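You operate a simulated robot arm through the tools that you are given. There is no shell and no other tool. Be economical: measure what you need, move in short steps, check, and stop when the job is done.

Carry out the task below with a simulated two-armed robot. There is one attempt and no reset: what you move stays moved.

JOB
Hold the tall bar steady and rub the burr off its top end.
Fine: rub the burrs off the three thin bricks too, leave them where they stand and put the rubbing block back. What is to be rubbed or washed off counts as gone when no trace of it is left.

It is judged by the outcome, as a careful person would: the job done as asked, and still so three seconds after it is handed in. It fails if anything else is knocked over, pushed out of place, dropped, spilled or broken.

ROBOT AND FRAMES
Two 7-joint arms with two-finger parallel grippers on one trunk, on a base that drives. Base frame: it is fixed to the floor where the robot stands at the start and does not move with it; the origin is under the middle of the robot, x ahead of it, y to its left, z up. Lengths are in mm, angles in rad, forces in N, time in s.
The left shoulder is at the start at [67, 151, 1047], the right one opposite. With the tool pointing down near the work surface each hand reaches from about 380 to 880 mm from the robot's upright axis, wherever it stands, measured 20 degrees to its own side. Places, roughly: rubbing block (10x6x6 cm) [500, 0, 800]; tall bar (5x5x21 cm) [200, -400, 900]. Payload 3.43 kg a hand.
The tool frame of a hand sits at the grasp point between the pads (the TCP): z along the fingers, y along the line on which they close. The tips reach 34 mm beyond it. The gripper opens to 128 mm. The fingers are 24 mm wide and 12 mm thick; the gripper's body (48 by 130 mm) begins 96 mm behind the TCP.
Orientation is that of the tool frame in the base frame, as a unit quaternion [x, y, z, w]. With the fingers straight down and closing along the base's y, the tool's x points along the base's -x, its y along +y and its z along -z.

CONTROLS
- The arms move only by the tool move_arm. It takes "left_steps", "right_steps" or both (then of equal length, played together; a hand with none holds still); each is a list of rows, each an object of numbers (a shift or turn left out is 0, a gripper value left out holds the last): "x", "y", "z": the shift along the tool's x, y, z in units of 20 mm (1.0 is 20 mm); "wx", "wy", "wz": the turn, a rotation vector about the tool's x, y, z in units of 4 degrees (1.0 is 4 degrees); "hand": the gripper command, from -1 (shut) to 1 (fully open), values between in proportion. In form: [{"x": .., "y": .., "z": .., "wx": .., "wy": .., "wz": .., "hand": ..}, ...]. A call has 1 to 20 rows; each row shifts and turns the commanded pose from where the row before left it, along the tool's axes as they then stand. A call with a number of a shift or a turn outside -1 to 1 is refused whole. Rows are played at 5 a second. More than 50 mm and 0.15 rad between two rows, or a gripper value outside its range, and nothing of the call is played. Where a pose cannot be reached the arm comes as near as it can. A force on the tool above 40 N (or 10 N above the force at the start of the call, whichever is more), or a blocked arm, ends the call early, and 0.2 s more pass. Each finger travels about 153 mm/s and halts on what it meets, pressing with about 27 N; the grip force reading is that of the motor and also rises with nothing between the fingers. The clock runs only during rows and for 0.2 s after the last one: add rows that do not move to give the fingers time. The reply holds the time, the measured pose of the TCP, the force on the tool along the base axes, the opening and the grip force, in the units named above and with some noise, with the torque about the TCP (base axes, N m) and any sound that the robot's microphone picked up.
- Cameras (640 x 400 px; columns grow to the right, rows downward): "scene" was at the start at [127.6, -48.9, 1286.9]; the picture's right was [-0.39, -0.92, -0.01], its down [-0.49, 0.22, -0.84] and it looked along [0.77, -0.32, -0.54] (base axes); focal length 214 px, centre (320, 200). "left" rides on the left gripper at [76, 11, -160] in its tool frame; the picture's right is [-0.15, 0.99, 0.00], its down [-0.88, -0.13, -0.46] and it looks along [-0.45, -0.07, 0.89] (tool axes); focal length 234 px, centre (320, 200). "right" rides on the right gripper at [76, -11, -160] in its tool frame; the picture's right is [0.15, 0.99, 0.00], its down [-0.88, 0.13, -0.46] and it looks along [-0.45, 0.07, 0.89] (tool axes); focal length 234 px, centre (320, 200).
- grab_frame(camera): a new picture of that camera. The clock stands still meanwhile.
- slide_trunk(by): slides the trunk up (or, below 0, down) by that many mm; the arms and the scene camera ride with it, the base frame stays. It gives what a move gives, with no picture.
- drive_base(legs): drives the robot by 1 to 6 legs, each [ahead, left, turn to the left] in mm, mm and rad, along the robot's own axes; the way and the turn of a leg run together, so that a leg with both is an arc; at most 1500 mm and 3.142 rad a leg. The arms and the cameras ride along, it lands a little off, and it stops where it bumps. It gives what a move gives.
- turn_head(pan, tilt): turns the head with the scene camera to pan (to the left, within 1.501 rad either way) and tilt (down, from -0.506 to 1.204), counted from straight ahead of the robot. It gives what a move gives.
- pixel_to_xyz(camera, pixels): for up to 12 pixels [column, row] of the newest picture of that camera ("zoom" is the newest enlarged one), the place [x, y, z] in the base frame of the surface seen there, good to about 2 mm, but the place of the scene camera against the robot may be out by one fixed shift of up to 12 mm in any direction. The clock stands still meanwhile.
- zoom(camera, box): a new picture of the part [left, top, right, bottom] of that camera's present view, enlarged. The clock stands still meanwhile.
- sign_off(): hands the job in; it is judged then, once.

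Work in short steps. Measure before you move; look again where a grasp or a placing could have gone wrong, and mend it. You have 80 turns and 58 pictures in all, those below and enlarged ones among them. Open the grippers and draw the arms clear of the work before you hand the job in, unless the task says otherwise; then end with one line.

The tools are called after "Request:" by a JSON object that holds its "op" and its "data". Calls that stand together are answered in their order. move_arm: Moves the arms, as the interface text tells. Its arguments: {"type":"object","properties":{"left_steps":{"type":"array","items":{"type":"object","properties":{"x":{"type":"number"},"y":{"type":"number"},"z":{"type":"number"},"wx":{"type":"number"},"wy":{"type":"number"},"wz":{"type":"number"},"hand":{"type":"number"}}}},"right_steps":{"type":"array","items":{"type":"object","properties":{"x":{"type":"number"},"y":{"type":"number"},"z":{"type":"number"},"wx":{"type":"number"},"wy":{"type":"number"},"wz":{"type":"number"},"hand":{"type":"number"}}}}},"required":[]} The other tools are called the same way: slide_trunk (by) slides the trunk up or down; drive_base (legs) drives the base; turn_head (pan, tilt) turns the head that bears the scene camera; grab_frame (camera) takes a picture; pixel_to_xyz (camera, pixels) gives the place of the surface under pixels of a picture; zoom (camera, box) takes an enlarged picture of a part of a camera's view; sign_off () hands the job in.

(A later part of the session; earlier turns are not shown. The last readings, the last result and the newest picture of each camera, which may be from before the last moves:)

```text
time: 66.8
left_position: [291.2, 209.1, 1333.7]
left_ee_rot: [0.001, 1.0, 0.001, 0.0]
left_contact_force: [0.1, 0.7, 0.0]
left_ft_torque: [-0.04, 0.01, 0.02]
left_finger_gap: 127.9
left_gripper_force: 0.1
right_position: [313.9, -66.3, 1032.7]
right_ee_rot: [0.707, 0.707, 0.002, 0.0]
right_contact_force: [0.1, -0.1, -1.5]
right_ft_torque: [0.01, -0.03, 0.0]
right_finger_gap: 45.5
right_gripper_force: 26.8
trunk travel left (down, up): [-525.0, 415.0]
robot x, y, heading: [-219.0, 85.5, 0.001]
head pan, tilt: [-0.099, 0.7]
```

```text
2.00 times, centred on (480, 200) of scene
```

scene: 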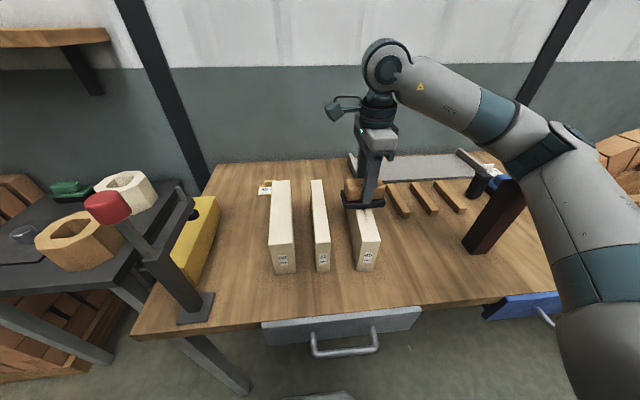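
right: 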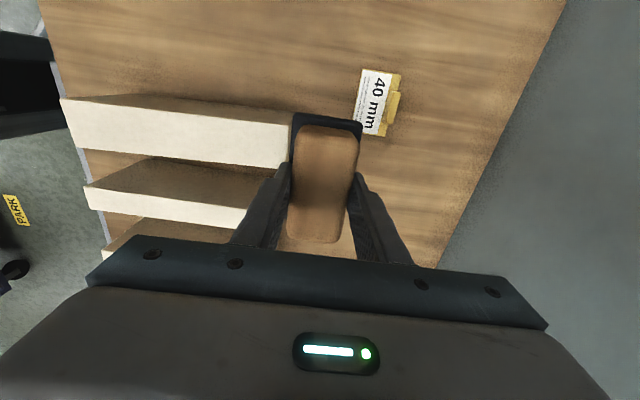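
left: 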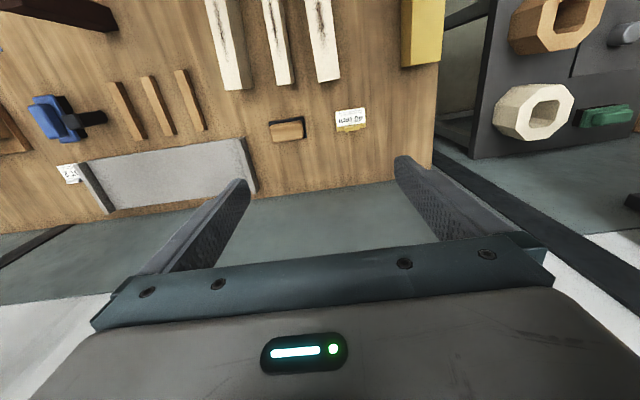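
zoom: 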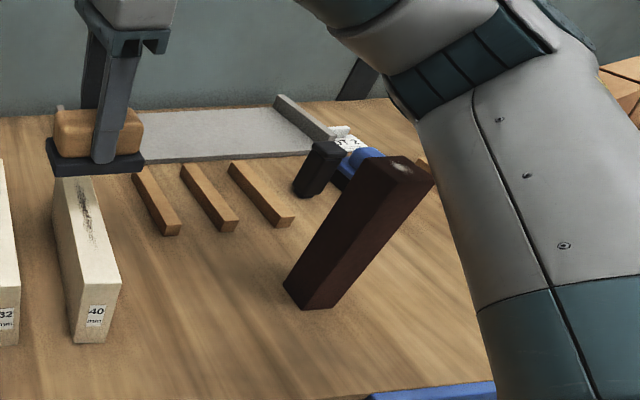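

The bar still stands. I raise the trunk 200 mm so that the elbow stays well above the bar when the hand works low.

Request:
{"op": "slide_trunk", "data": {"by": 200}}

Request:
{"op": "move_arm", "data": {"right_steps": [{"z": 1}, {"z": 1}, {"z": 1}, {"z": 1}, {"z": 1}, {"z": 1}, {"z": 1}, {"z": 1}, {"z": 1}, {"z": 1}, {}]}}

Request:
{"op": "grab_frame", "data": {"camera": "scene"}}

```text
time: 69.0
left_position: [291.2, 208.4, 1533.1]
left_ee_rot: [0.001, 1.0, 0.001, 0.0]
left_contact_force: [0.7, 0.8, -0.2]
left_ft_torque: [0.01, 0.02, 0.01]
left_finger_gap: 127.8
left_gripper_force: 0.0
right_position: [314.6, -66.1, 1233.9]
right_ee_rot: [0.707, 0.707, 0.001, 0.0]
right_contact_force: [-0.1, -0.3, -2.6]
right_ft_torque: [-0.01, -0.02, 0.01]
right_finger_gap: 45.7
right_gripper_force: 27.2
trunk travel left (down, up): [-725.0, 215.0]
robot x, y, heading: [-218.1, 91.9, 0.0]
head pan, tilt: [-0.099, 0.7]
```

```text
time: 71.4
left_position: [290.1, 208.0, 1534.3]
left_ee_rot: [0.001, 1.0, 0.0, -0.001]
left_contact_force: [-0.6, 0.5, 0.0]
left_ft_torque: [-0.01, -0.01, -0.04]
left_finger_gap: 128.2
left_gripper_force: 0.2
right_position: [315.6, -64.9, 1032.6]
right_ee_rot: [0.707, 0.708, 0.002, 0.0]
right_contact_force: [-0.6, -0.1, -1.9]
right_ft_torque: [0.01, 0.01, -0.01]
right_finger_gap: 45.5
right_gripper_force: 27.0
trunk travel left (down, up): [-725.0, 215.0]
robot x, y, heading: [-216.5, 91.1, 0.002]
head pan, tilt: [-0.099, 0.7]
```

```text
29 pictures are left
```

scene: 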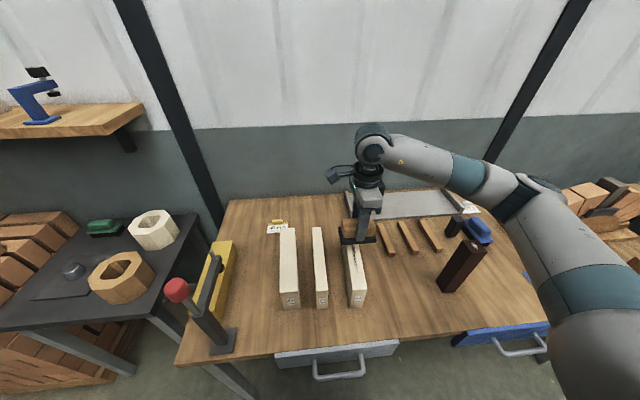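

The elbow is now clear of the bar. I descend onto brick C.

Request:
{"op": "move_arm", "data": {"right_steps": [{"z": 0.8}, {"z": 0.8}, {"z": 0.8}, {"z": 0.5}, {}, {"z": 0.1}, {}, {"z": 0.05}, {}, {}]}}

```text
time: 73.6
left_position: [291.4, 209.0, 1534.1]
left_ee_rot: [0.001, 1.0, 0.001, -0.001]
left_contact_force: [-0.2, -0.2, 0.4]
left_ft_torque: [-0.01, 0.03, 0.05]
left_finger_gap: 128.0
left_gripper_force: 0.1
right_position: [315.6, -65.4, 973.5]
right_ee_rot: [0.707, 0.708, 0.001, 0.0]
right_contact_force: [-0.1, -1.1, -2.7]
right_ft_torque: [0.02, 0.01, -0.01]
right_finger_gap: 45.8
right_gripper_force: 27.1
trunk travel left (down, up): [-725.0, 215.0]
robot x, y, heading: [-217.8, 89.4, 0.002]
head pan, tilt: [-0.099, 0.7]
```

Request:
{"op": "move_arm", "data": {"right_steps": [{"z": 0.1}, {}, {"z": 0.05}, {}, {"z": 0.05}, {}, {}]}}

```text
time: 75.2
left_position: [290.5, 209.5, 1534.2]
left_ee_rot: [0.001, 1.0, 0.0, 0.0]
left_contact_force: [0.0, 0.2, 1.0]
left_ft_torque: [0.01, -0.02, 0.03]
left_finger_gap: 128.1
left_gripper_force: 0.2
right_position: [314.3, -66.3, 969.5]
right_ee_rot: [0.706, 0.708, 0.001, -0.001]
right_contact_force: [0.2, -0.1, -1.6]
right_ft_torque: [0.01, 0.01, 0.02]
right_finger_gap: 45.4
right_gripper_force: 26.9
trunk travel left (down, up): [-725.0, 215.0]
robot x, y, heading: [-212.9, 89.5, -0.001]
head pan, tilt: [-0.099, 0.7]
```

Still not loaded; 1 mm steps further.

Request:
{"op": "move_arm", "data": {"right_steps": [{"z": 0.05}, {}, {"z": 0.05}, {}, {"z": 0.05}, {}, {}]}}

```text
time: 76.8
left_position: [289.3, 208.6, 1534.3]
left_ee_rot: [0.0, 1.0, 0.0, 0.0]
left_contact_force: [0.2, -0.4, 0.8]
left_ft_torque: [0.0, 0.03, -0.01]
left_finger_gap: 127.9
left_gripper_force: 0.1
right_position: [314.6, -66.6, 967.4]
right_ee_rot: [0.706, 0.708, 0.002, 0.002]
right_contact_force: [4.1, -4.0, 16.8]
right_ft_torque: [-0.12, 0.35, 0.05]
right_finger_gap: 45.7
right_gripper_force: 26.6
trunk travel left (down, up): [-725.0, 215.0]
robot x, y, heading: [-215.9, 89.8, -0.006]
head pan, tilt: [-0.099, 0.7]
```

Pressing ~18 N; I ease 0.6 mm and rub along C's length (slope −0.12).

Request:
{"op": "move_arm", "data": {"right_steps": [{"z": -0.03}, {"y": 0.75, "x": -0.09}, {"y": 0.75, "x": -0.09}, {"y": 0.75, "x": -0.09}, {"y": 0.75, "x": -0.09}, {"y": 0.75, "x": -0.09}, {"y": -0.75, "x": 0.09}, {"y": -0.75, "x": 0.09}, {"y": -0.75, "x": 0.09}, {"y": -0.75, "x": 0.09}, {"y": -0.75, "x": 0.09}, {"y": -0.75, "x": 0.09}, {"y": -0.75, "x": 0.09}, {"y": -0.75, "x": 0.09}, {"y": -0.75, "x": 0.09}, {"y": -0.75, "x": 0.09}, {"y": 0.95, "x": -0.11}, {"y": 0.95, "x": -0.11}, {"y": 0.95, "x": -0.11}, {"y": 0.95, "x": -0.11}]}}

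Request:
{"op": "move_arm", "data": {"right_steps": [{"z": -0.7}, {"z": -0.7}, {"z": -0.7}, {"z": -0.7}, {"y": 1}, {"y": 1}, {"y": 1}, {"y": 1}, {"y": 1}, {"y": 1}, {"y": 1}, {"y": 1}, {"x": 0.8}, {"x": 0.8}, {"x": 0.8}, {"x": 0.8}, {"x": 0.8}, {}]}}

Request:
{"op": "zoom", "data": {"camera": "right", "box": [0, 0, 320, 260]}}

Request:
{"op": "zoom", "data": {"camera": "scene", "box": [260, 210, 400, 320]}}

```text
time: 81.0
left_position: [289.8, 208.1, 1533.4]
left_ee_rot: [0.001, 1.0, 0.0, -0.001]
left_contact_force: [-1.8, -0.7, 0.7]
left_ft_torque: [0.01, -0.02, 0.01]
left_finger_gap: 128.0
left_gripper_force: 0.0
right_position: [318.1, -64.8, 965.5]
right_ee_rot: [0.706, 0.708, 0.001, 0.001]
right_contact_force: [-1.7, -1.4, -0.8]
right_ft_torque: [-0.07, 0.04, 0.03]
right_finger_gap: 45.7
right_gripper_force: 26.7
trunk travel left (down, up): [-725.0, 215.0]
robot x, y, heading: [-216.9, 93.7, -0.001]
head pan, tilt: [-0.099, 0.7]
```

```text
time: 84.8
left_position: [292.6, 207.7, 1533.7]
left_ee_rot: [0.001, 1.0, 0.001, -0.001]
left_contact_force: [-0.1, -0.6, -0.3]
left_ft_torque: [0.04, 0.03, -0.02]
left_finger_gap: 128.1
left_gripper_force: 0.1
right_position: [476.0, 14.1, 1023.1]
right_ee_rot: [0.707, 0.708, 0.001, 0.0]
right_contact_force: [0.2, 0.3, -3.4]
right_ft_torque: [0.03, 0.0, 0.03]
right_finger_gap: 45.5
right_gripper_force: 26.8
trunk travel left (down, up): [-725.0, 215.0]
robot x, y, heading: [-215.0, 87.1, -0.002]
head pan, tilt: [-0.099, 0.7]
```

```text
1.54 times, centred on (160, 130) of right
```

zoom: 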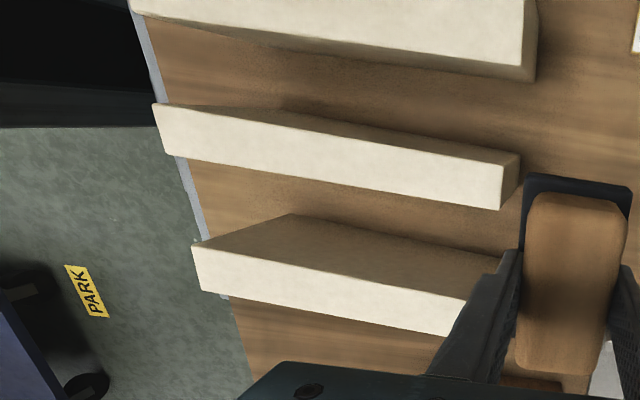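

```text
3.64 times, centred on (330, 265) of scene
```

zoom: 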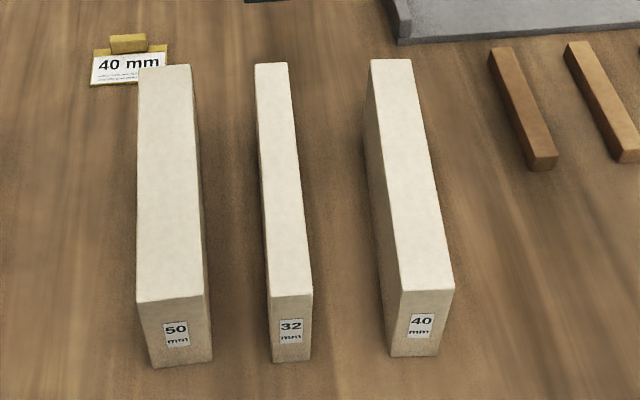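

All three bricks are clean and in place. For the bar, I lift the block higher and look right to check the floor for driving.

Request:
{"op": "move_arm", "data": {"right_steps": [{"z": -1}, {"z": -1}, {"z": -1}, {"z": -1}, {"z": -1}, {"z": -1}, {"y": -1}, {"y": -1}, {"y": -1}, {"y": -1}, {"y": -1}, {"y": -1}]}}

Request:
{"op": "turn_head", "data": {"pan": -1.1, "tilt": 0.75}}

Request:
{"op": "grab_frame", "data": {"camera": "scene"}}

```text
time: 87.4
left_position: [289.6, 208.6, 1534.3]
left_ee_rot: [0.0, 1.0, 0.0, 0.0]
left_contact_force: [-0.4, -0.1, -0.1]
left_ft_torque: [0.0, 0.02, 0.0]
left_finger_gap: 128.1
left_gripper_force: 0.1
right_position: [353.2, 11.6, 1145.0]
right_ee_rot: [0.706, 0.708, 0.002, 0.0]
right_contact_force: [0.4, 0.1, -2.7]
right_ft_torque: [0.01, 0.03, 0.0]
right_finger_gap: 45.5
right_gripper_force: 27.2
trunk travel left (down, up): [-725.0, 215.0]
robot x, y, heading: [-215.9, 91.6, -0.006]
head pan, tilt: [-0.099, 0.7]
```

```text
time: 88.7
left_position: [290.9, 209.0, 1532.9]
left_ee_rot: [0.001, 1.0, 0.001, 0.0]
left_contact_force: [0.3, 0.2, 0.6]
left_ft_torque: [0.02, 0.02, 0.01]
left_finger_gap: 128.1
left_gripper_force: 0.1
right_position: [355.5, 12.9, 1143.9]
right_ee_rot: [0.706, 0.708, 0.0, 0.0]
right_contact_force: [0.1, 0.7, -3.4]
right_ft_torque: [0.04, 0.0, -0.04]
right_finger_gap: 45.2
right_gripper_force: 27.0
trunk travel left (down, up): [-725.0, 215.0]
robot x, y, heading: [-215.8, 91.8, -0.006]
head pan, tilt: [-1.1, 0.75]
```

```text
26 pictures are left
```

scene: 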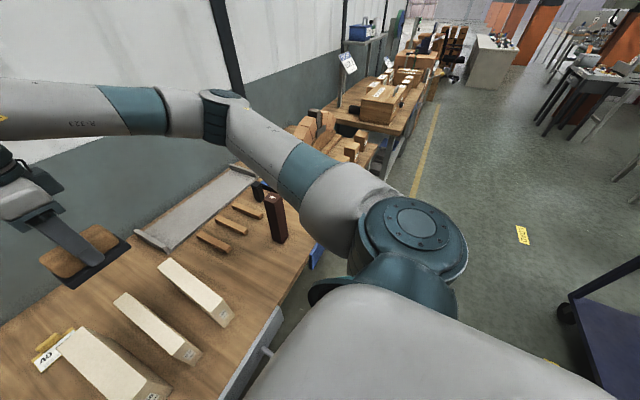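

The trolley's wheel shows at (567,312); I measure it and the bar.

Request:
{"op": "pixel_to_xyz", "data": {"camera": "scene", "pixels": [[567, 312], [620, 275], [522, 235], [548, 360], [273, 199], [277, 242], [268, 195], [284, 207], [320, 250]]}}

Request:
{"op": "zoom", "data": {"camera": "scene", "box": [230, 170, 330, 260]}}

```text
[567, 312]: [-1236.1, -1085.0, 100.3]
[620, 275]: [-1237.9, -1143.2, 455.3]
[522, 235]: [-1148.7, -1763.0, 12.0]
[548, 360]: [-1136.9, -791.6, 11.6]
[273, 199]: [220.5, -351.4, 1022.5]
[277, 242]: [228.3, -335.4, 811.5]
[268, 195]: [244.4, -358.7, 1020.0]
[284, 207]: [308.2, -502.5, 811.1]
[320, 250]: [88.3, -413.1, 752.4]
```

```text
4.44 times, centred on (280, 215) of scene
```

zoom: 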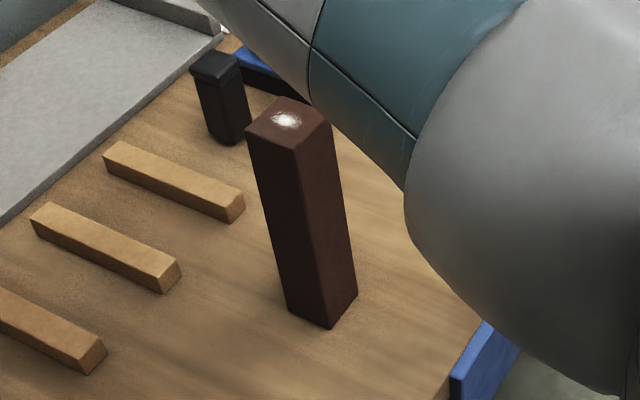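

The trolley is far off. I measure the bar's top corners in this zoom, to get its facing.

Request:
{"op": "pixel_to_xyz", "data": {"camera": "zoom", "pixels": [[249, 126], [284, 100], [326, 119], [295, 146], [287, 120], [290, 307], [330, 325], [355, 292], [288, 155], [305, 155]]}}

```text
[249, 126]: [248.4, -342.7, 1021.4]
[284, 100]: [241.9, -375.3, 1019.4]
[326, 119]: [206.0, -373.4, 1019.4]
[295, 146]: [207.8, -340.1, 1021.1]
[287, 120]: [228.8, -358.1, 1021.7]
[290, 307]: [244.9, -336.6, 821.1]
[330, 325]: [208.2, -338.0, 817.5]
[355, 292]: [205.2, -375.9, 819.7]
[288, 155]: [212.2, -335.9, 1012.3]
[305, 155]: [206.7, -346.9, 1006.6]
```

The bar's faces are square to the axes, centre ≈(227,−358). I drive back 85 mm and right 445 mm so the bar is straight ahead; both hands are high.

Request:
{"op": "drive_base", "data": {"legs": [[-85, 0, 0], [0, -225, 0], [0, -220, 0]]}}

Request:
{"op": "turn_head", "data": {"pan": 0.0, "tilt": 0.75}}

Request:
{"op": "grab_frame", "data": {"camera": "scene"}}

```text
time: 92.3
left_position: [204.1, -229.9, 1534.2]
left_ee_rot: [0.0, 1.0, 0.0, 0.0]
left_contact_force: [0.4, -0.3, -0.4]
left_ft_torque: [-0.04, -0.01, -0.01]
left_finger_gap: 128.2
left_gripper_force: 0.0
right_position: [267.4, -426.5, 1144.4]
right_ee_rot: [0.706, 0.708, 0.002, 0.002]
right_contact_force: [-0.7, 0.3, -2.2]
right_ft_torque: [-0.02, -0.01, -0.02]
right_finger_gap: 45.4
right_gripper_force: 26.7
trunk travel left (down, up): [-725.0, 215.0]
robot x, y, heading: [-303.0, -352.1, 0.003]
head pan, tilt: [-1.1, 0.75]
```

```text
time: 93.7
left_position: [204.5, -233.7, 1534.1]
left_ee_rot: [0.001, 1.0, 0.001, -0.001]
left_contact_force: [0.2, -0.2, 0.3]
left_ft_torque: [0.01, 0.03, -0.01]
left_finger_gap: 127.9
left_gripper_force: 0.0
right_position: [266.6, -428.6, 1144.2]
right_ee_rot: [0.705, 0.709, 0.001, -0.001]
right_contact_force: [-0.2, 0.0, -3.4]
right_ft_torque: [0.04, -0.02, -0.01]
right_finger_gap: 45.5
right_gripper_force: 27.2
trunk travel left (down, up): [-725.0, 215.0]
robot x, y, heading: [-305.2, -349.6, 0.0]
head pan, tilt: [0.0, 0.75]
```

```text
24 pictures are left
```

scene: 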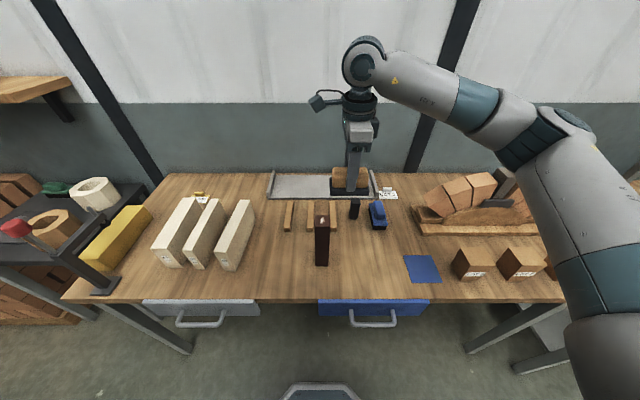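

The bar is straight ahead at (322,240). I bring the left hand down in front of it and shift the right hand with the block off to the right.

Request:
{"op": "move_arm", "data": {"left_steps": [{"x": 0.125, "y": -0.31, "z": 1}, {"x": 0.125, "y": -0.31, "z": 1}, {"x": 0.125, "y": -0.31, "z": 1}, {"x": 0.125, "y": -0.31, "z": 1}, {"x": 0.125, "y": -0.31, "z": 1}, {"x": 0.125, "y": -0.31, "z": 1}, {"x": 0.125, "y": -0.31, "z": 1}, {"x": 0.125, "y": -0.31, "z": 1}, {"x": 0.125, "y": -0.31, "z": 1}, {"x": 0.125, "y": -0.31, "z": 1}, {"x": 0.125, "y": -0.31, "z": 1}, {"x": 0.125, "y": -0.31, "z": 1}, {"x": 0.125, "y": -0.31, "z": 1}, {"x": 0.125, "y": -0.31, "z": 1}, {"x": 0.125, "y": -0.31, "z": 1}, {"x": 0.125, "y": -0.31, "z": 1}, {"x": 0.125, "y": -0.31, "z": 1}, {"x": 0.125, "y": -0.31, "z": 1}, {"x": 0.125, "y": -0.31, "z": 1}, {"x": 0.125, "y": -0.31, "z": 1}], "right_steps": [{"x": -0.6}, {"x": -0.6}, {"x": -0.6}, {"x": -0.6}, {"x": -0.6}, {"x": -0.6}, {"x": -0.6}, {"x": -0.6}, {"x": -0.6}, {"x": -0.6}, {}, {}, {}, {}, {}, {}, {}, {}, {}, {}]}}

Request:
{"op": "grab_frame", "data": {"camera": "left"}}

```text
time: 97.9
left_position: [152.3, -356.9, 1133.3]
left_ee_rot: [0.001, 1.0, 0.001, 0.0]
left_contact_force: [-1.1, 0.6, 0.4]
left_ft_torque: [0.02, -0.02, 0.03]
left_finger_gap: 128.1
left_gripper_force: 0.0
right_position: [268.8, -547.8, 1144.1]
right_ee_rot: [0.705, 0.709, 0.002, 0.0]
right_contact_force: [-0.9, 0.4, -3.4]
right_ft_torque: [0.01, -0.02, 0.0]
right_finger_gap: 45.6
right_gripper_force: 26.4
trunk travel left (down, up): [-725.0, 215.0]
robot x, y, heading: [-302.7, -351.6, 0.002]
head pan, tilt: [0.0, 0.75]
```

```text
23 pictures are left
```

left: 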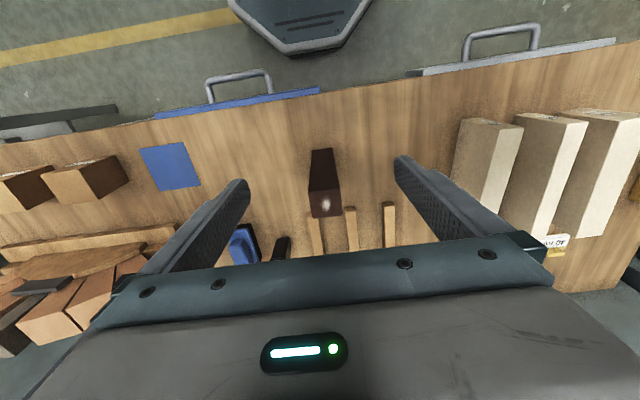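

I measure the bar's top corners with the left hand camera (accurate against the arm).

Request:
{"op": "pixel_to_xyz", "data": {"camera": "left", "pixels": [[310, 192], [341, 188], [312, 215], [343, 212], [327, 203], [326, 170], [314, 152], [331, 151]]}}

Request:
{"op": "zoom", "data": {"camera": "left", "box": [280, 130, 380, 230]}}

```text
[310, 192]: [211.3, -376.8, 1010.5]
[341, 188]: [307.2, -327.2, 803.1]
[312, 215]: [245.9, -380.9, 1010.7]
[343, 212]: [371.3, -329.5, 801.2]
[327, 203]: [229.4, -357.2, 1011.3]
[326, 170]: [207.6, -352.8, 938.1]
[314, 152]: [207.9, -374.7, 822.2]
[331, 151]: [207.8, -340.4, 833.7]
```

```text
4.00 times, centred on (330, 180) of left
```

zoom: 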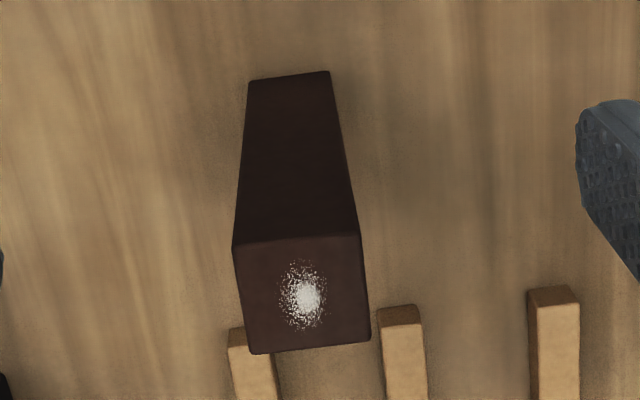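

Bar centre ≈(229,−358.5), top z 1011, square to axes. I pitch the left hand up by 65° so it points forward and 25° down.

Request:
{"op": "move_arm", "data": {"left_steps": [{"wy": -1}, {"wy": -1}, {"wy": -1}, {"wy": -1}, {"wy": -1}, {"wy": -1}, {"wy": -1}, {"wy": -1}, {"wy": -1}, {"wy": -1}, {"wy": -1}, {"wy": -1}, {"wy": -1}, {"wy": -1}, {"wy": -1}, {"wy": -1}, {"wy": -0.25}, {}]}}

```text
time: 101.7
left_position: [162.5, -365.7, 1132.2]
left_ee_rot: [0.0, 0.843, 0.001, 0.537]
left_contact_force: [0.0, 0.4, -0.4]
left_ft_torque: [0.0, 0.0, -0.01]
left_finger_gap: 128.1
left_gripper_force: 0.1
left hand out of reach, approached as far as the arm can: row 15, 16
right_position: [268.9, -548.1, 1144.5]
right_ee_rot: [0.706, 0.708, 0.0, -0.001]
right_contact_force: [0.7, -0.1, -2.1]
right_ft_torque: [0.01, 0.03, -0.01]
right_finger_gap: 45.6
right_gripper_force: 27.4
trunk travel left (down, up): [-725.0, 215.0]
robot x, y, heading: [-302.2, -351.9, 0.001]
head pan, tilt: [0.0, 0.75]
```

Orientation reached. I lower straight down with the fingers straddling the bar's sides to TCP ≈(160,−358,951).

Request:
{"op": "move_arm", "data": {"left_steps": [{"x": 0.825, "y": 0.036, "z": 0.374}, {"x": 0.825, "y": 0.036, "z": 0.374}, {"x": 0.825, "y": 0.036, "z": 0.374}, {"x": 0.825, "y": 0.036, "z": 0.374}, {"x": 0.825, "y": 0.036, "z": 0.374}, {"x": 0.825, "y": 0.036, "z": 0.374}, {"x": 0.825, "y": 0.036, "z": 0.374}, {"x": 0.825, "y": 0.036, "z": 0.374}, {"x": 0.825, "y": 0.036, "z": 0.374}, {"x": 0.825, "y": 0.036, "z": 0.374}, {}, {}]}}

Request:
{"op": "grab_frame", "data": {"camera": "left"}}

Request:
{"op": "grab_frame", "data": {"camera": "scene"}}

```text
time: 104.3
left_position: [160.0, -358.0, 952.3]
left_ee_rot: [0.001, 0.843, 0.001, 0.537]
left_contact_force: [-0.1, -0.1, -0.5]
left_ft_torque: [0.02, -0.02, 0.01]
left_finger_gap: 127.9
left_gripper_force: 0.0
right_position: [267.7, -548.8, 1144.3]
right_ee_rot: [0.706, 0.708, 0.001, 0.0]
right_contact_force: [-0.6, 0.5, -2.8]
right_ft_torque: [-0.03, -0.02, 0.03]
right_finger_gap: 45.5
right_gripper_force: 27.2
trunk travel left (down, up): [-725.0, 215.0]
robot x, y, heading: [-302.3, -352.6, 0.001]
head pan, tilt: [0.0, 0.75]
```

```text
21 pictures are left
```

left: 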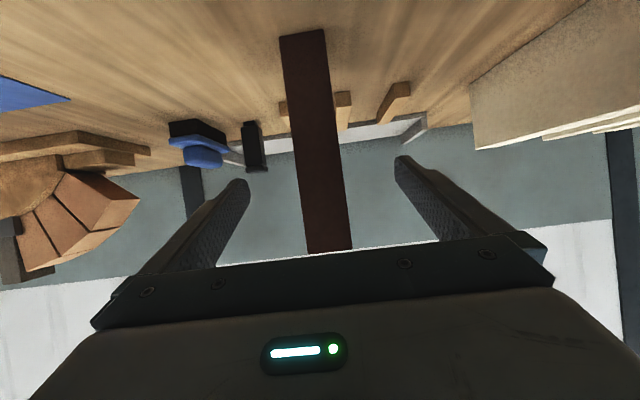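

```text
20 pictures are left
```

scene: 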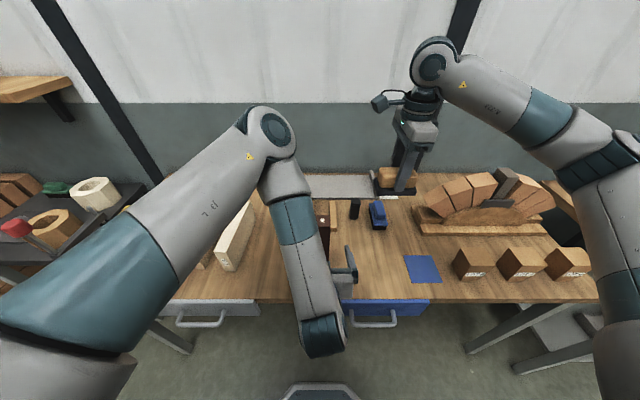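

The bar is centred between the left fingers. I advance 66 mm along the fingers.

Request:
{"op": "move_arm", "data": {"left_steps": [{"z": 0.6}, {"z": 0.6}, {"z": 0.6}, {"z": 0.6}, {"z": 0.6}, {"z": 0.4}, {}, {}]}}

Request:
{"op": "grab_frame", "data": {"camera": "left"}}

Request:
{"op": "grab_frame", "data": {"camera": "scene"}}

```text
time: 106.1
left_position: [221.6, -357.4, 923.8]
left_ee_rot: [0.001, 0.843, 0.001, 0.537]
left_contact_force: [0.1, 0.0, 0.2]
left_ft_torque: [0.01, -0.02, -0.02]
left_finger_gap: 128.0
left_gripper_force: 0.0
right_position: [268.7, -548.4, 1144.3]
right_ee_rot: [0.706, 0.708, 0.001, 0.0]
right_contact_force: [0.0, -0.5, -3.7]
right_ft_torque: [0.01, 0.0, -0.01]
right_finger_gap: 45.7
right_gripper_force: 27.4
trunk travel left (down, up): [-725.0, 215.0]
robot x, y, heading: [-302.0, -351.2, 0.002]
head pan, tilt: [0.0, 0.75]
```

```text
19 pictures are left
```

left: 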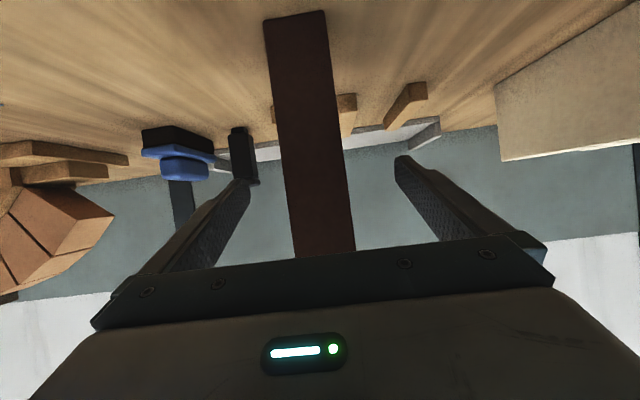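

```text
18 pictures are left
```

scene: 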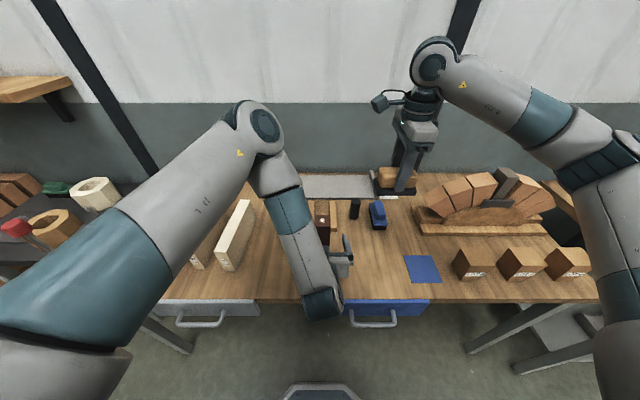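

I measure where the left forearm runs, to be sure the right hand will have room over the bar top at (322,220).

Request:
{"op": "pixel_to_xyz", "data": {"camera": "scene", "pixels": [[265, 125], [278, 175], [292, 215], [305, 205], [312, 250], [325, 300], [345, 255], [325, 225], [328, 245], [240, 250]]}}

```text
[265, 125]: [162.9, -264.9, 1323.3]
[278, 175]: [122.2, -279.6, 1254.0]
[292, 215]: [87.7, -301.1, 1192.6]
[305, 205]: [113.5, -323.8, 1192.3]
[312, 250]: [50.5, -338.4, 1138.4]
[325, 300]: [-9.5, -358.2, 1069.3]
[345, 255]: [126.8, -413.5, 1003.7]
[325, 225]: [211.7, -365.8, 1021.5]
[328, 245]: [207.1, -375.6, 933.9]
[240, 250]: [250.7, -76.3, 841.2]
```

The left elbow (≈(163,−265,1320)) would crowd the right hand above the bar. I back the left hand off, drive back 150 mm for a straighter left arm, and approach again.

Request:
{"op": "move_arm", "data": {"left_steps": [{"z": -0.8}, {"z": -0.8}, {"z": -0.8}, {"z": -0.8}, {}]}}

Request:
{"op": "drive_base", "data": {"legs": [[-160, 0, 0]]}}

Request:
{"op": "move_arm", "data": {"left_steps": [{"x": -0.35, "z": 0.75}, {"x": -0.35, "z": 0.75}, {"x": -0.35, "z": 0.75}, {"x": -0.35, "z": 0.75}, {"x": -0.35, "z": 0.75}, {"x": -0.35, "z": 0.75}, {"x": -0.35, "z": 0.75}, {"x": -0.35, "z": 0.75}, {}, {}], "right_steps": [{"y": 0.9}, {"y": 0.9}, {"y": 0.9}, {"y": 0.9}, {"y": 0.9}, {"y": 0.9}, {"y": 0.9}, {"y": 0.9}, {}, {}]}}

Request:
{"op": "grab_frame", "data": {"camera": "scene"}}

```text
time: 107.3
left_position: [162.7, -360.1, 950.7]
left_ee_rot: [0.0, 0.844, 0.001, 0.537]
left_contact_force: [-0.1, 1.1, 0.0]
left_ft_torque: [-0.01, -0.02, 0.0]
left_finger_gap: 127.9
left_gripper_force: 0.0
right_position: [269.0, -547.8, 1142.8]
right_ee_rot: [0.706, 0.709, 0.001, 0.0]
right_contact_force: [0.3, 0.1, -2.1]
right_ft_torque: [0.01, -0.01, -0.01]
right_finger_gap: 45.7
right_gripper_force: 27.1
trunk travel left (down, up): [-725.0, 215.0]
robot x, y, heading: [-303.5, -350.4, -0.003]
head pan, tilt: [0.0, 0.75]
```

```text
time: 108.7
left_position: [5.4, -358.9, 949.5]
left_ee_rot: [0.0, 0.844, 0.001, 0.537]
left_contact_force: [0.0, 0.0, -0.8]
left_ft_torque: [-0.01, 0.03, 0.02]
left_finger_gap: 128.1
left_gripper_force: 0.1
right_position: [111.4, -546.5, 1143.4]
right_ee_rot: [0.705, 0.709, 0.001, 0.0]
right_contact_force: [-0.1, -1.0, -3.2]
right_ft_torque: [0.0, 0.05, -0.02]
right_finger_gap: 45.2
right_gripper_force: 26.6
trunk travel left (down, up): [-725.0, 215.0]
robot x, y, heading: [-464.3, -354.5, 0.001]
head pan, tilt: [0.0, 0.75]
```

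```text
time: 110.9
left_position: [138.2, -356.1, 951.4]
left_ee_rot: [0.0, 0.844, 0.001, 0.537]
left_contact_force: [1.1, -0.2, -0.3]
left_ft_torque: [-0.03, -0.01, 0.03]
left_finger_gap: 128.0
left_gripper_force: 0.0
right_position: [255.7, -546.9, 1143.4]
right_ee_rot: [0.705, 0.709, 0.001, 0.0]
right_contact_force: [-0.3, -0.9, -3.3]
right_ft_torque: [0.04, 0.02, 0.0]
right_finger_gap: 45.8
right_gripper_force: 27.4
trunk travel left (down, up): [-725.0, 215.0]
robot x, y, heading: [-462.7, -350.4, 0.003]
head pan, tilt: [0.0, 0.75]
```

```text
17 pictures are left
```

scene: 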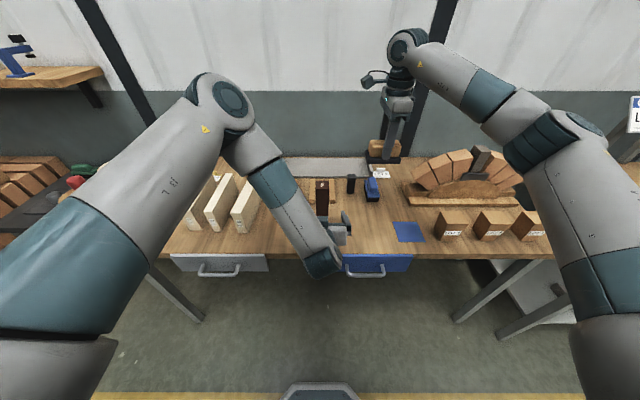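

The elbow is further left now. I advance to the bar (TCP ≈(222,−358,922)).

Request:
{"op": "move_arm", "data": {"left_steps": [{"x": -0.08, "y": -0.02, "z": 0.74}, {"x": -0.08, "y": -0.02, "z": 0.74}, {"x": -0.08, "y": -0.02, "z": 0.74}, {"x": -0.08, "y": -0.02, "z": 0.74}, {"x": -0.08, "y": -0.02, "z": 0.74}, {"x": -0.06, "y": -0.02, "z": 0.72}, {}, {}]}}

Request:
{"op": "grab_frame", "data": {"camera": "scene"}}

Request:
{"op": "grab_frame", "data": {"camera": "left"}}

```text
time: 112.7
left_position: [220.5, -359.3, 920.6]
left_ee_rot: [0.0, 0.843, 0.001, 0.537]
left_contact_force: [0.8, 0.8, -0.2]
left_ft_torque: [-0.01, 0.0, 0.02]
left_finger_gap: 127.9
left_gripper_force: 0.1
right_position: [256.2, -548.3, 1144.5]
right_ee_rot: [0.705, 0.709, 0.001, 0.001]
right_contact_force: [0.0, 0.7, -2.6]
right_ft_torque: [-0.03, 0.03, -0.01]
right_finger_gap: 45.6
right_gripper_force: 26.8
trunk travel left (down, up): [-725.0, 215.0]
robot x, y, heading: [-464.1, -352.5, 0.002]
head pan, tilt: [0.0, 0.75]
```

```text
16 pictures are left
```

scene: 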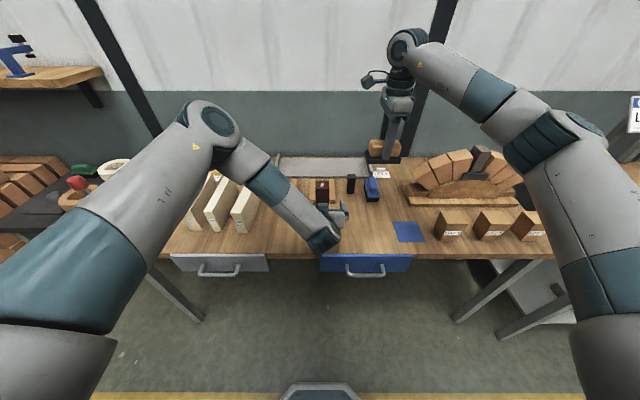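

```text
15 pictures are left
```

left: 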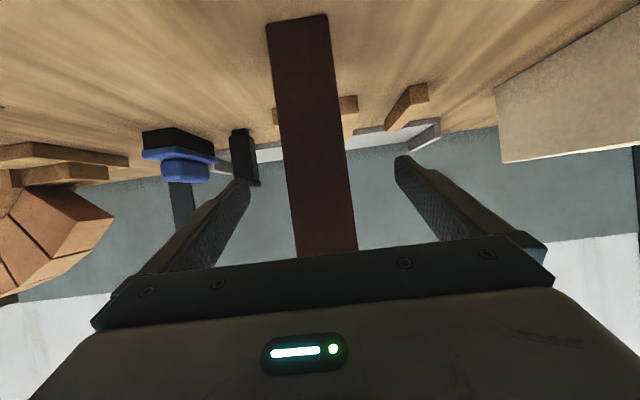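

I measure the left arm's course again and the bar face.

Request:
{"op": "pixel_to_xyz", "data": {"camera": "scene", "pixels": [[220, 120], [240, 150], [255, 160], [270, 185], [290, 195], [300, 220], [322, 240], [345, 213], [322, 187]]}}

Request:
{"op": "pixel_to_xyz", "data": {"camera": "left", "pixels": [[285, 120], [342, 115], [293, 180], [348, 175], [310, 90]]}}

```text
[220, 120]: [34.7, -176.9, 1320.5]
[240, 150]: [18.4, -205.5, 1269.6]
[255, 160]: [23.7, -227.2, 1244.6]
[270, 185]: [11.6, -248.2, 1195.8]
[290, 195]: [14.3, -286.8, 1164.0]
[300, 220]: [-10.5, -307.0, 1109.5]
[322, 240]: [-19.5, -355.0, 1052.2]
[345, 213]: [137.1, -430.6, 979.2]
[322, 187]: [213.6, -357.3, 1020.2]
```

```text
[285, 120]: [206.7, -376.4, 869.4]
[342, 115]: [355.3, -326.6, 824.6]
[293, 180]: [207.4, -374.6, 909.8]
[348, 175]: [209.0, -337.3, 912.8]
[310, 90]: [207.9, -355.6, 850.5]
```

Now the left arm stays at x<60, clear of the right hand's place. Bar centre y≈−358 matches; I close the left fingers gradually.

Request:
{"op": "move_arm", "data": {"left_steps": [{"hand": 0.3}, {"hand": 0.0}, {"hand": -0.1}, {"hand": -0.2}, {"hand": -0.3}, {"hand": -0.35}, {"hand": -0.4}, {"hand": -0.5}, {"hand": -0.7}, {"hand": -1}, {}, {}]}}

Request:
{"op": "zoom", "data": {"camera": "left", "box": [200, 0, 460, 280]}}

```text
time: 115.3
left_position: [221.7, -359.5, 920.6]
left_ee_rot: [-0.001, 0.843, 0.002, 0.538]
left_contact_force: [-0.4, -0.1, 0.4]
left_ft_torque: [-0.11, -0.11, -0.03]
left_finger_gap: 43.7
left_gripper_force: 27.1
right_position: [255.9, -546.1, 1144.7]
right_ee_rot: [0.705, 0.709, 0.001, 0.0]
right_contact_force: [0.7, -0.7, -2.2]
right_ft_torque: [-0.04, 0.01, -0.03]
right_finger_gap: 45.7
right_gripper_force: 26.9
trunk travel left (down, up): [-725.0, 215.0]
robot x, y, heading: [-463.0, -356.5, 0.001]
head pan, tilt: [0.0, 0.75]
```

```text
1.43 times, centred on (330, 140) of left
```

zoom: 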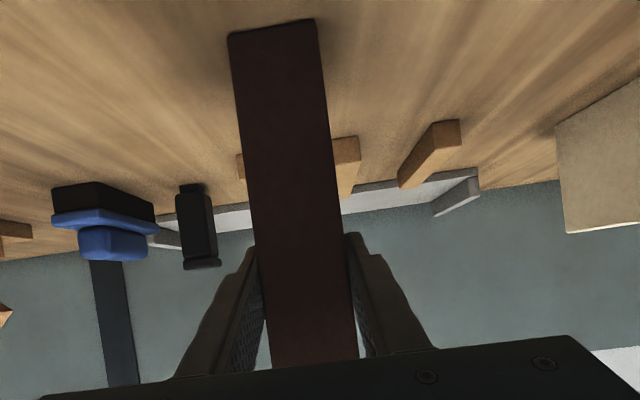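

The bar is held (43.7 mm, 27 N). I bring the block over the bar top and lower it close.

Request:
{"op": "move_arm", "data": {"right_steps": [{"x": 0.94, "y": -0.135}, {"x": 0.94, "y": -0.135}, {"x": 0.94, "y": -0.135}, {"x": 0.94, "y": -0.135}, {"x": 0.94, "y": -0.135}, {"x": 0.94, "y": -0.135}, {"x": 0.94, "y": -0.135}, {"x": 0.94, "y": -0.135}, {"x": 0.94, "y": -0.135}, {"x": 0.94, "y": -0.135}, {"z": 0.8}, {"z": 0.8}, {"z": 0.8}, {"z": 0.8}, {"z": 0.2}, {}]}}

Request:
{"op": "grab_frame", "data": {"camera": "scene"}}

```text
time: 118.7
left_position: [219.9, -358.7, 921.1]
left_ee_rot: [-0.001, 0.843, 0.001, 0.538]
left_contact_force: [-0.5, 1.1, 0.4]
left_ft_torque: [0.05, 0.05, -0.02]
left_finger_gap: 43.9
left_gripper_force: 27.2
right_position: [226.6, -357.9, 1075.8]
right_ee_rot: [0.705, 0.709, 0.001, 0.0]
right_contact_force: [0.0, -0.6, -2.7]
right_ft_torque: [0.0, 0.04, 0.02]
right_finger_gap: 45.6
right_gripper_force: 27.3
trunk travel left (down, up): [-725.0, 215.0]
robot x, y, heading: [-462.5, -353.6, 0.004]
head pan, tilt: [0.0, 0.75]
```

```text
13 pictures are left
```

scene: 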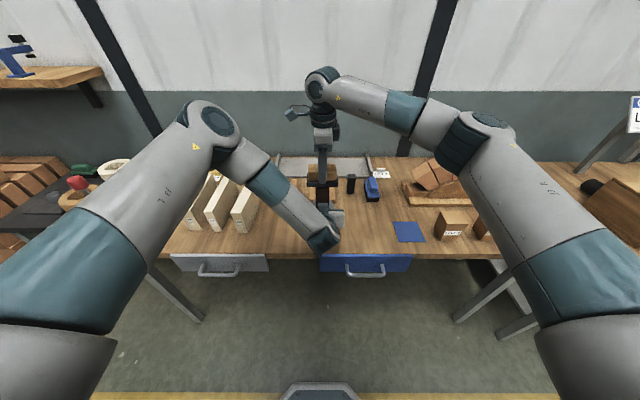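

The block is above the bar and both arms are clear. I lower to contact in small steps.

Request:
{"op": "move_arm", "data": {"right_steps": [{"z": 0.3}, {}, {"z": 0.05}, {}, {"z": 0.05}, {}, {"z": 0.05}, {}, {}]}}

```text
time: 120.7
left_position: [221.3, -359.3, 921.7]
left_ee_rot: [0.001, 0.844, 0.0, 0.537]
left_contact_force: [-0.6, 0.5, -0.5]
left_ft_torque: [-0.04, 0.01, 0.04]
left_finger_gap: 43.8
left_gripper_force: 26.8
right_position: [225.9, -356.9, 1066.6]
right_ee_rot: [0.705, 0.709, 0.002, -0.001]
right_contact_force: [-0.2, 0.1, -2.5]
right_ft_torque: [0.0, 0.0, 0.0]
right_finger_gap: 45.7
right_gripper_force: 26.9
trunk travel left (down, up): [-725.0, 215.0]
robot x, y, heading: [-463.0, -354.3, 0.002]
head pan, tilt: [0.0, 0.75]
```

Request:
{"op": "move_arm", "data": {"right_steps": [{"z": 0.05}, {}, {"z": 0.05}, {}, {"z": 0.05}, {}, {}]}}

```text
time: 122.3
left_position: [220.9, -360.5, 921.2]
left_ee_rot: [-0.001, 0.843, 0.002, 0.537]
left_contact_force: [-0.3, -0.9, 1.2]
left_ft_torque: [-0.01, -0.08, 0.0]
left_finger_gap: 44.1
left_gripper_force: 27.1
right_position: [226.9, -359.1, 1064.0]
right_ee_rot: [0.705, 0.709, 0.001, 0.0]
right_contact_force: [0.6, 0.4, -3.1]
right_ft_torque: [0.0, 0.01, -0.01]
right_finger_gap: 45.6
right_gripper_force: 27.2
trunk travel left (down, up): [-725.0, 215.0]
robot x, y, heading: [-466.0, -351.7, -0.001]
head pan, tilt: [0.0, 0.75]
```

Not yet touching; continue by 1 mm steps.

Request:
{"op": "move_arm", "data": {"right_steps": [{"z": 0.05}, {}, {"z": 0.05}, {}, {"z": 0.04}, {}, {}]}}

```text
time: 123.9
left_position: [221.4, -358.6, 921.9]
left_ee_rot: [-0.001, 0.843, 0.001, 0.537]
left_contact_force: [0.7, 0.0, 0.1]
left_ft_torque: [-0.08, -0.16, 0.02]
left_finger_gap: 43.7
left_gripper_force: 26.6
right_position: [225.4, -357.4, 1061.6]
right_ee_rot: [0.705, 0.709, 0.001, 0.0]
right_contact_force: [-1.0, 0.1, -0.8]
right_ft_torque: [0.02, 0.01, -0.01]
right_finger_gap: 45.6
right_gripper_force: 26.6
trunk travel left (down, up): [-725.0, 215.0]
robot x, y, heading: [-459.5, -350.7, 0.006]
head pan, tilt: [0.0, 0.75]
```

Just touching. One more mm, then short rubbing strokes along y (±30 mm) while the left hand holds.

Request:
{"op": "move_arm", "data": {"right_steps": [{"z": 0.07}, {}, {"x": 0.5}, {"x": 0.5}, {"x": 0.5}, {"x": -0.5}, {"x": -0.5}, {"x": -0.5}, {"x": -0.5}, {"x": -0.5}, {"x": -0.5}, {"x": 0.5}, {"x": 0.5}, {"x": 0.5}, {"x": 0.5}, {"x": 0.5}, {"x": 0.5}, {"x": -0.5}, {"x": -0.5}, {"x": -0.5}]}}

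```text
time: 128.1
left_position: [219.4, -359.9, 921.4]
left_ee_rot: [0.0, 0.843, 0.001, 0.539]
left_contact_force: [-0.5, -7.0, -6.7]
left_ft_torque: [0.46, 0.32, -0.11]
left_finger_gap: 43.9
left_gripper_force: 26.8
right_position: [223.9, -357.5, 1061.3]
right_ee_rot: [0.705, 0.709, 0.002, 0.0]
right_contact_force: [0.4, 10.4, 20.7]
right_ft_torque: [0.99, -0.05, 0.0]
right_finger_gap: 45.6
right_gripper_force: 27.3
trunk travel left (down, up): [-725.0, 215.0]
robot x, y, heading: [-461.3, -347.6, 0.008]
head pan, tilt: [0.0, 0.75]
```

Good pressing force. I lift the block 40 mm and move it 120 mm right to look at the bar top.

Request:
{"op": "move_arm", "data": {"right_steps": [{"z": -0.2}, {"z": -0.6}, {"z": -0.8}, {"z": -0.8}, {"x": -1}, {"x": -1}, {"x": -1}, {"x": -1}, {"x": -1}, {"x": -1}, {"x": -1}, {}]}}

Request:
{"op": "zoom", "data": {"camera": "scene", "box": [290, 160, 360, 230]}}

```text
time: 130.7
left_position: [221.3, -359.1, 922.4]
left_ee_rot: [-0.001, 0.842, 0.001, 0.539]
left_contact_force: [5.8, 1.3, 12.7]
left_ft_torque: [-0.06, -0.5, 0.07]
left_finger_gap: 43.9
left_gripper_force: 27.4
right_position: [226.5, -498.0, 1110.5]
right_ee_rot: [0.705, 0.709, 0.002, 0.001]
right_contact_force: [0.1, 0.5, -3.2]
right_ft_torque: [-0.03, 0.02, 0.05]
right_finger_gap: 45.5
right_gripper_force: 27.1
trunk travel left (down, up): [-725.0, 215.0]
robot x, y, heading: [-462.4, -353.7, 0.004]
head pan, tilt: [0.0, 0.75]
```

```text
5.71 times, centred on (325, 195) of scene
```

zoom: 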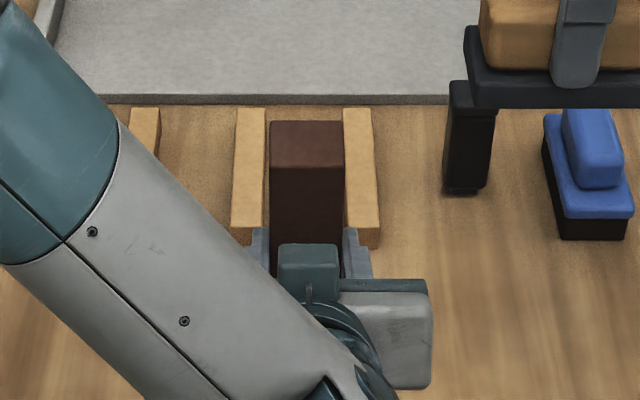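

The bar top shows no trace (zoom (307,145)). The left hand reads 13 N vertical, so I relieve it by ~0.7 mm upward before releasing.

Request:
{"op": "move_arm", "data": {"left_steps": [{"x": -0.03}, {}, {}]}}

Request:
{"op": "zoom", "data": {"camera": "scene", "box": [312, 175, 338, 193]}}

```text
time: 131.5
left_position: [220.3, -359.2, 922.5]
left_ee_rot: [0.0, 0.843, 0.001, 0.538]
left_contact_force: [4.3, 1.8, 9.7]
left_ft_torque: [-0.05, -0.41, 0.09]
left_finger_gap: 43.8
left_gripper_force: 26.9
right_position: [226.0, -498.7, 1107.9]
right_ee_rot: [0.705, 0.709, 0.001, 0.0]
right_contact_force: [-0.1, -0.9, -1.5]
right_ft_torque: [0.02, 0.01, -0.02]
right_finger_gap: 45.6
right_gripper_force: 27.4
trunk travel left (down, up): [-725.0, 215.0]
robot x, y, heading: [-462.3, -350.1, 0.003]
head pan, tilt: [0.0, 0.75]
```

```text
16.00 times, centred on (325, 184) of scene
```

zoom: 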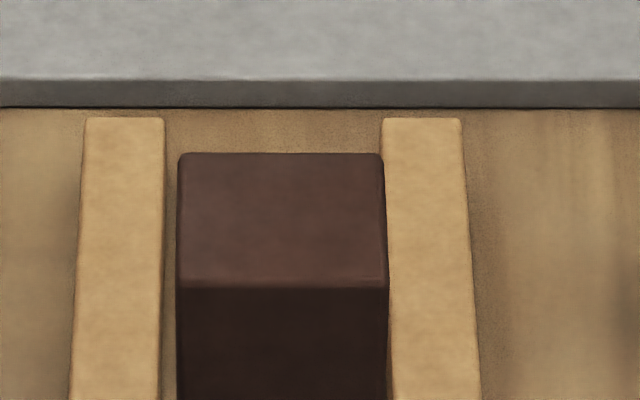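

Clean. I relieve the remaining load (another 2 mm along tool −x).

Request:
{"op": "move_arm", "data": {"left_steps": [{"x": -0.05, "y": 0.015}, {"x": -0.05}, {}, {}]}}

```text
time: 132.5
left_position: [222.3, -359.5, 924.0]
left_ee_rot: [0.0, 0.844, 0.001, 0.536]
left_contact_force: [0.0, -0.3, 0.3]
left_ft_torque: [0.0, 0.0, -0.02]
left_finger_gap: 44.0
left_gripper_force: 26.5
right_position: [227.0, -498.4, 1107.5]
right_ee_rot: [0.706, 0.709, 0.001, 0.0]
right_contact_force: [-0.5, 0.9, -2.5]
right_ft_torque: [0.01, 0.0, 0.02]
right_finger_gap: 45.4
right_gripper_force: 27.2
trunk travel left (down, up): [-725.0, 215.0]
robot x, y, heading: [-465.0, -350.9, 0.001]
head pan, tilt: [0.0, 0.75]
```

The load is zero. I open the left fingers and back away along the fingers.

Request:
{"op": "move_arm", "data": {"left_steps": [{"hand": -0.25}, {"hand": -0.1}, {"hand": 0.3}, {"hand": 1}, {}, {}, {}, {"z": -0.5}, {"z": -0.8}, {"z": -0.8}, {"z": -0.8}, {"z": -0.8}, {"z": -0.8}, {}]}}

Request:
{"op": "grab_frame", "data": {"camera": "scene"}}

```text
time: 135.5
left_position: [140.0, -358.6, 962.1]
left_ee_rot: [0.001, 0.843, 0.001, 0.537]
left_contact_force: [0.0, 0.2, 0.1]
left_ft_torque: [-0.01, 0.0, -0.01]
left_finger_gap: 128.2
left_gripper_force: 0.1
right_position: [226.5, -498.5, 1107.8]
right_ee_rot: [0.706, 0.709, 0.001, 0.0]
right_contact_force: [-0.9, -0.1, -2.8]
right_ft_torque: [-0.03, -0.01, 0.02]
right_finger_gap: 45.8
right_gripper_force: 27.0
trunk travel left (down, up): [-725.0, 215.0]
robot x, y, heading: [-465.7, -349.4, -0.002]
head pan, tilt: [0.0, 0.75]
```

```text
10 pictures are left
```

scene: 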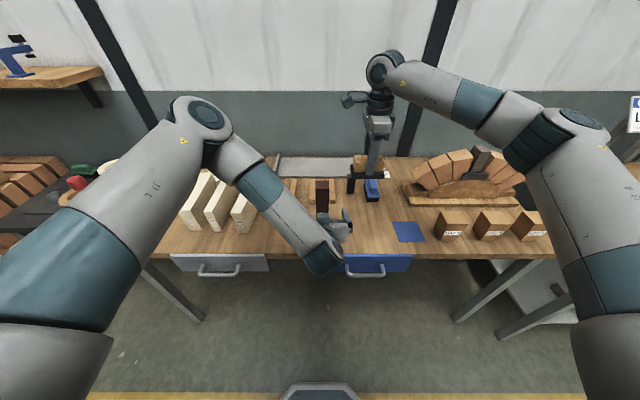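

The bar stands free. I raise both hands for driving, with the left moved out to the left.

Request:
{"op": "move_arm", "data": {"left_steps": [{"x": -0.906, "z": -0.423}, {"x": -0.906, "z": -0.423}, {"x": -0.906, "z": -0.423}, {"x": -0.906, "z": -0.423}, {"x": -0.906, "z": -0.423}, {"x": -0.906, "z": -0.423}, {"x": -0.906, "z": -0.423}, {"x": -0.906, "z": -0.423}, {"x": -0.906, "z": -0.423}, {"x": -0.906, "z": -0.423}, {"x": -0.906, "z": -0.423}, {"x": -0.906, "z": -0.423}, {"y": 1}, {"y": 1}, {"y": 1}, {"y": 1}, {"y": 1}, {"y": 1}, {"y": 1}, {"y": 1}], "right_steps": [{"z": -1}, {"z": -1}, {"z": -1}, {"z": -1}, {"z": -1}, {}, {}, {}, {}, {}, {}, {}, {}, {}, {}, {}, {}, {}, {}, {}]}}

Request:
{"op": "drive_base", "data": {"legs": [[0, 220, 0], [0, 220, 0], [245, 0, 0]]}}

Request:
{"op": "grab_frame", "data": {"camera": "scene"}}

```text
time: 139.7
left_position: [139.4, -197.6, 1202.1]
left_ee_rot: [0.0, 0.844, 0.001, 0.537]
left_contact_force: [-0.3, 0.5, 0.5]
left_ft_torque: [-0.02, -0.01, 0.01]
left_finger_gap: 128.0
left_gripper_force: 0.1
right_position: [227.2, -496.0, 1208.2]
right_ee_rot: [0.706, 0.708, 0.001, 0.0]
right_contact_force: [-0.2, 0.2, -3.2]
right_ft_torque: [-0.06, 0.01, 0.01]
right_finger_gap: 45.7
right_gripper_force: 26.7
trunk travel left (down, up): [-725.0, 215.0]
robot x, y, heading: [-463.3, -352.4, 0.001]
head pan, tilt: [0.0, 0.75]
```

```text
time: 144.0
left_position: [379.4, 234.2, 1202.6]
left_ee_rot: [0.002, 0.843, -0.001, 0.538]
left_contact_force: [-0.5, -0.9, 0.8]
left_ft_torque: [-0.01, 0.0, 0.04]
left_finger_gap: 128.1
left_gripper_force: 0.1
right_position: [465.3, -62.2, 1209.7]
right_ee_rot: [0.708, 0.706, 0.002, 0.001]
right_contact_force: [0.7, 0.1, -2.9]
right_ft_torque: [-0.03, -0.02, 0.02]
right_finger_gap: 45.7
right_gripper_force: 26.7
trunk travel left (down, up): [-725.0, 215.0]
robot x, y, heading: [-220.2, 90.2, -0.005]
head pan, tilt: [0.0, 0.75]
```

```text
9 pictures are left
```

scene: 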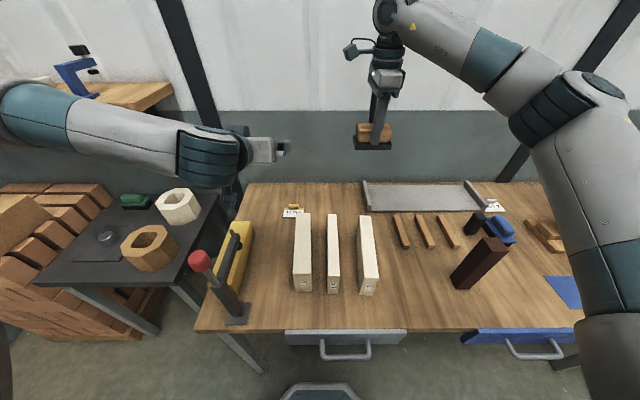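

Everything stands. I move over the block's original place (542,17), turn back −4°, and descend partway.

Request:
{"op": "move_arm", "data": {"right_steps": [{"x": 0.8, "y": 0.77}, {"x": 0.8, "y": 0.77}, {"x": 0.8, "y": 0.77}, {"x": 0.8, "y": 0.77}, {"x": 0.75, "y": 0.77}, {"wz": -1}, {"z": 1}, {"z": 1}, {"z": 1}, {"z": 1}, {"z": 1}, {"z": 1}, {"z": 1}, {"z": 1}, {"z": 1}, {"z": 1}, {"z": 1}, {"z": 1}, {"z": 1}, {}]}}

Request:
{"op": "grab_frame", "data": {"camera": "right"}}

```text
time: 148.2
left_position: [380.8, 235.9, 1202.4]
left_ee_rot: [0.004, 0.844, -0.001, 0.537]
left_contact_force: [0.5, -0.3, 0.7]
left_ft_torque: [0.0, 0.01, 0.02]
left_finger_gap: 128.0
left_gripper_force: 0.1
right_position: [542.2, 17.0, 950.5]
right_ee_rot: [0.682, 0.731, 0.003, 0.001]
right_contact_force: [-0.3, -0.2, -2.7]
right_ft_torque: [0.0, -0.02, -0.01]
right_finger_gap: 45.6
right_gripper_force: 27.1
trunk travel left (down, up): [-725.0, 215.0]
robot x, y, heading: [-219.5, 91.7, -0.007]
head pan, tilt: [0.0, 0.75]
```

```text
8 pictures are left
```

right: 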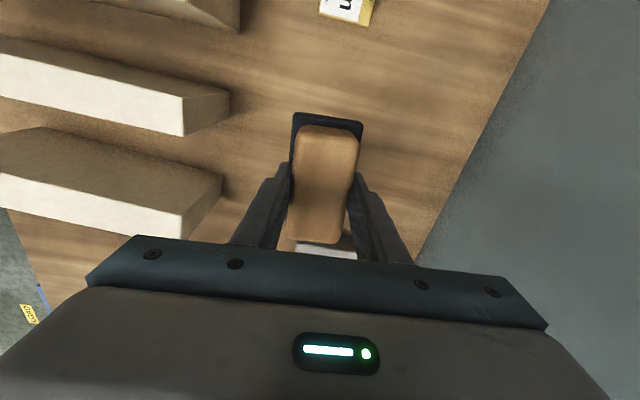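

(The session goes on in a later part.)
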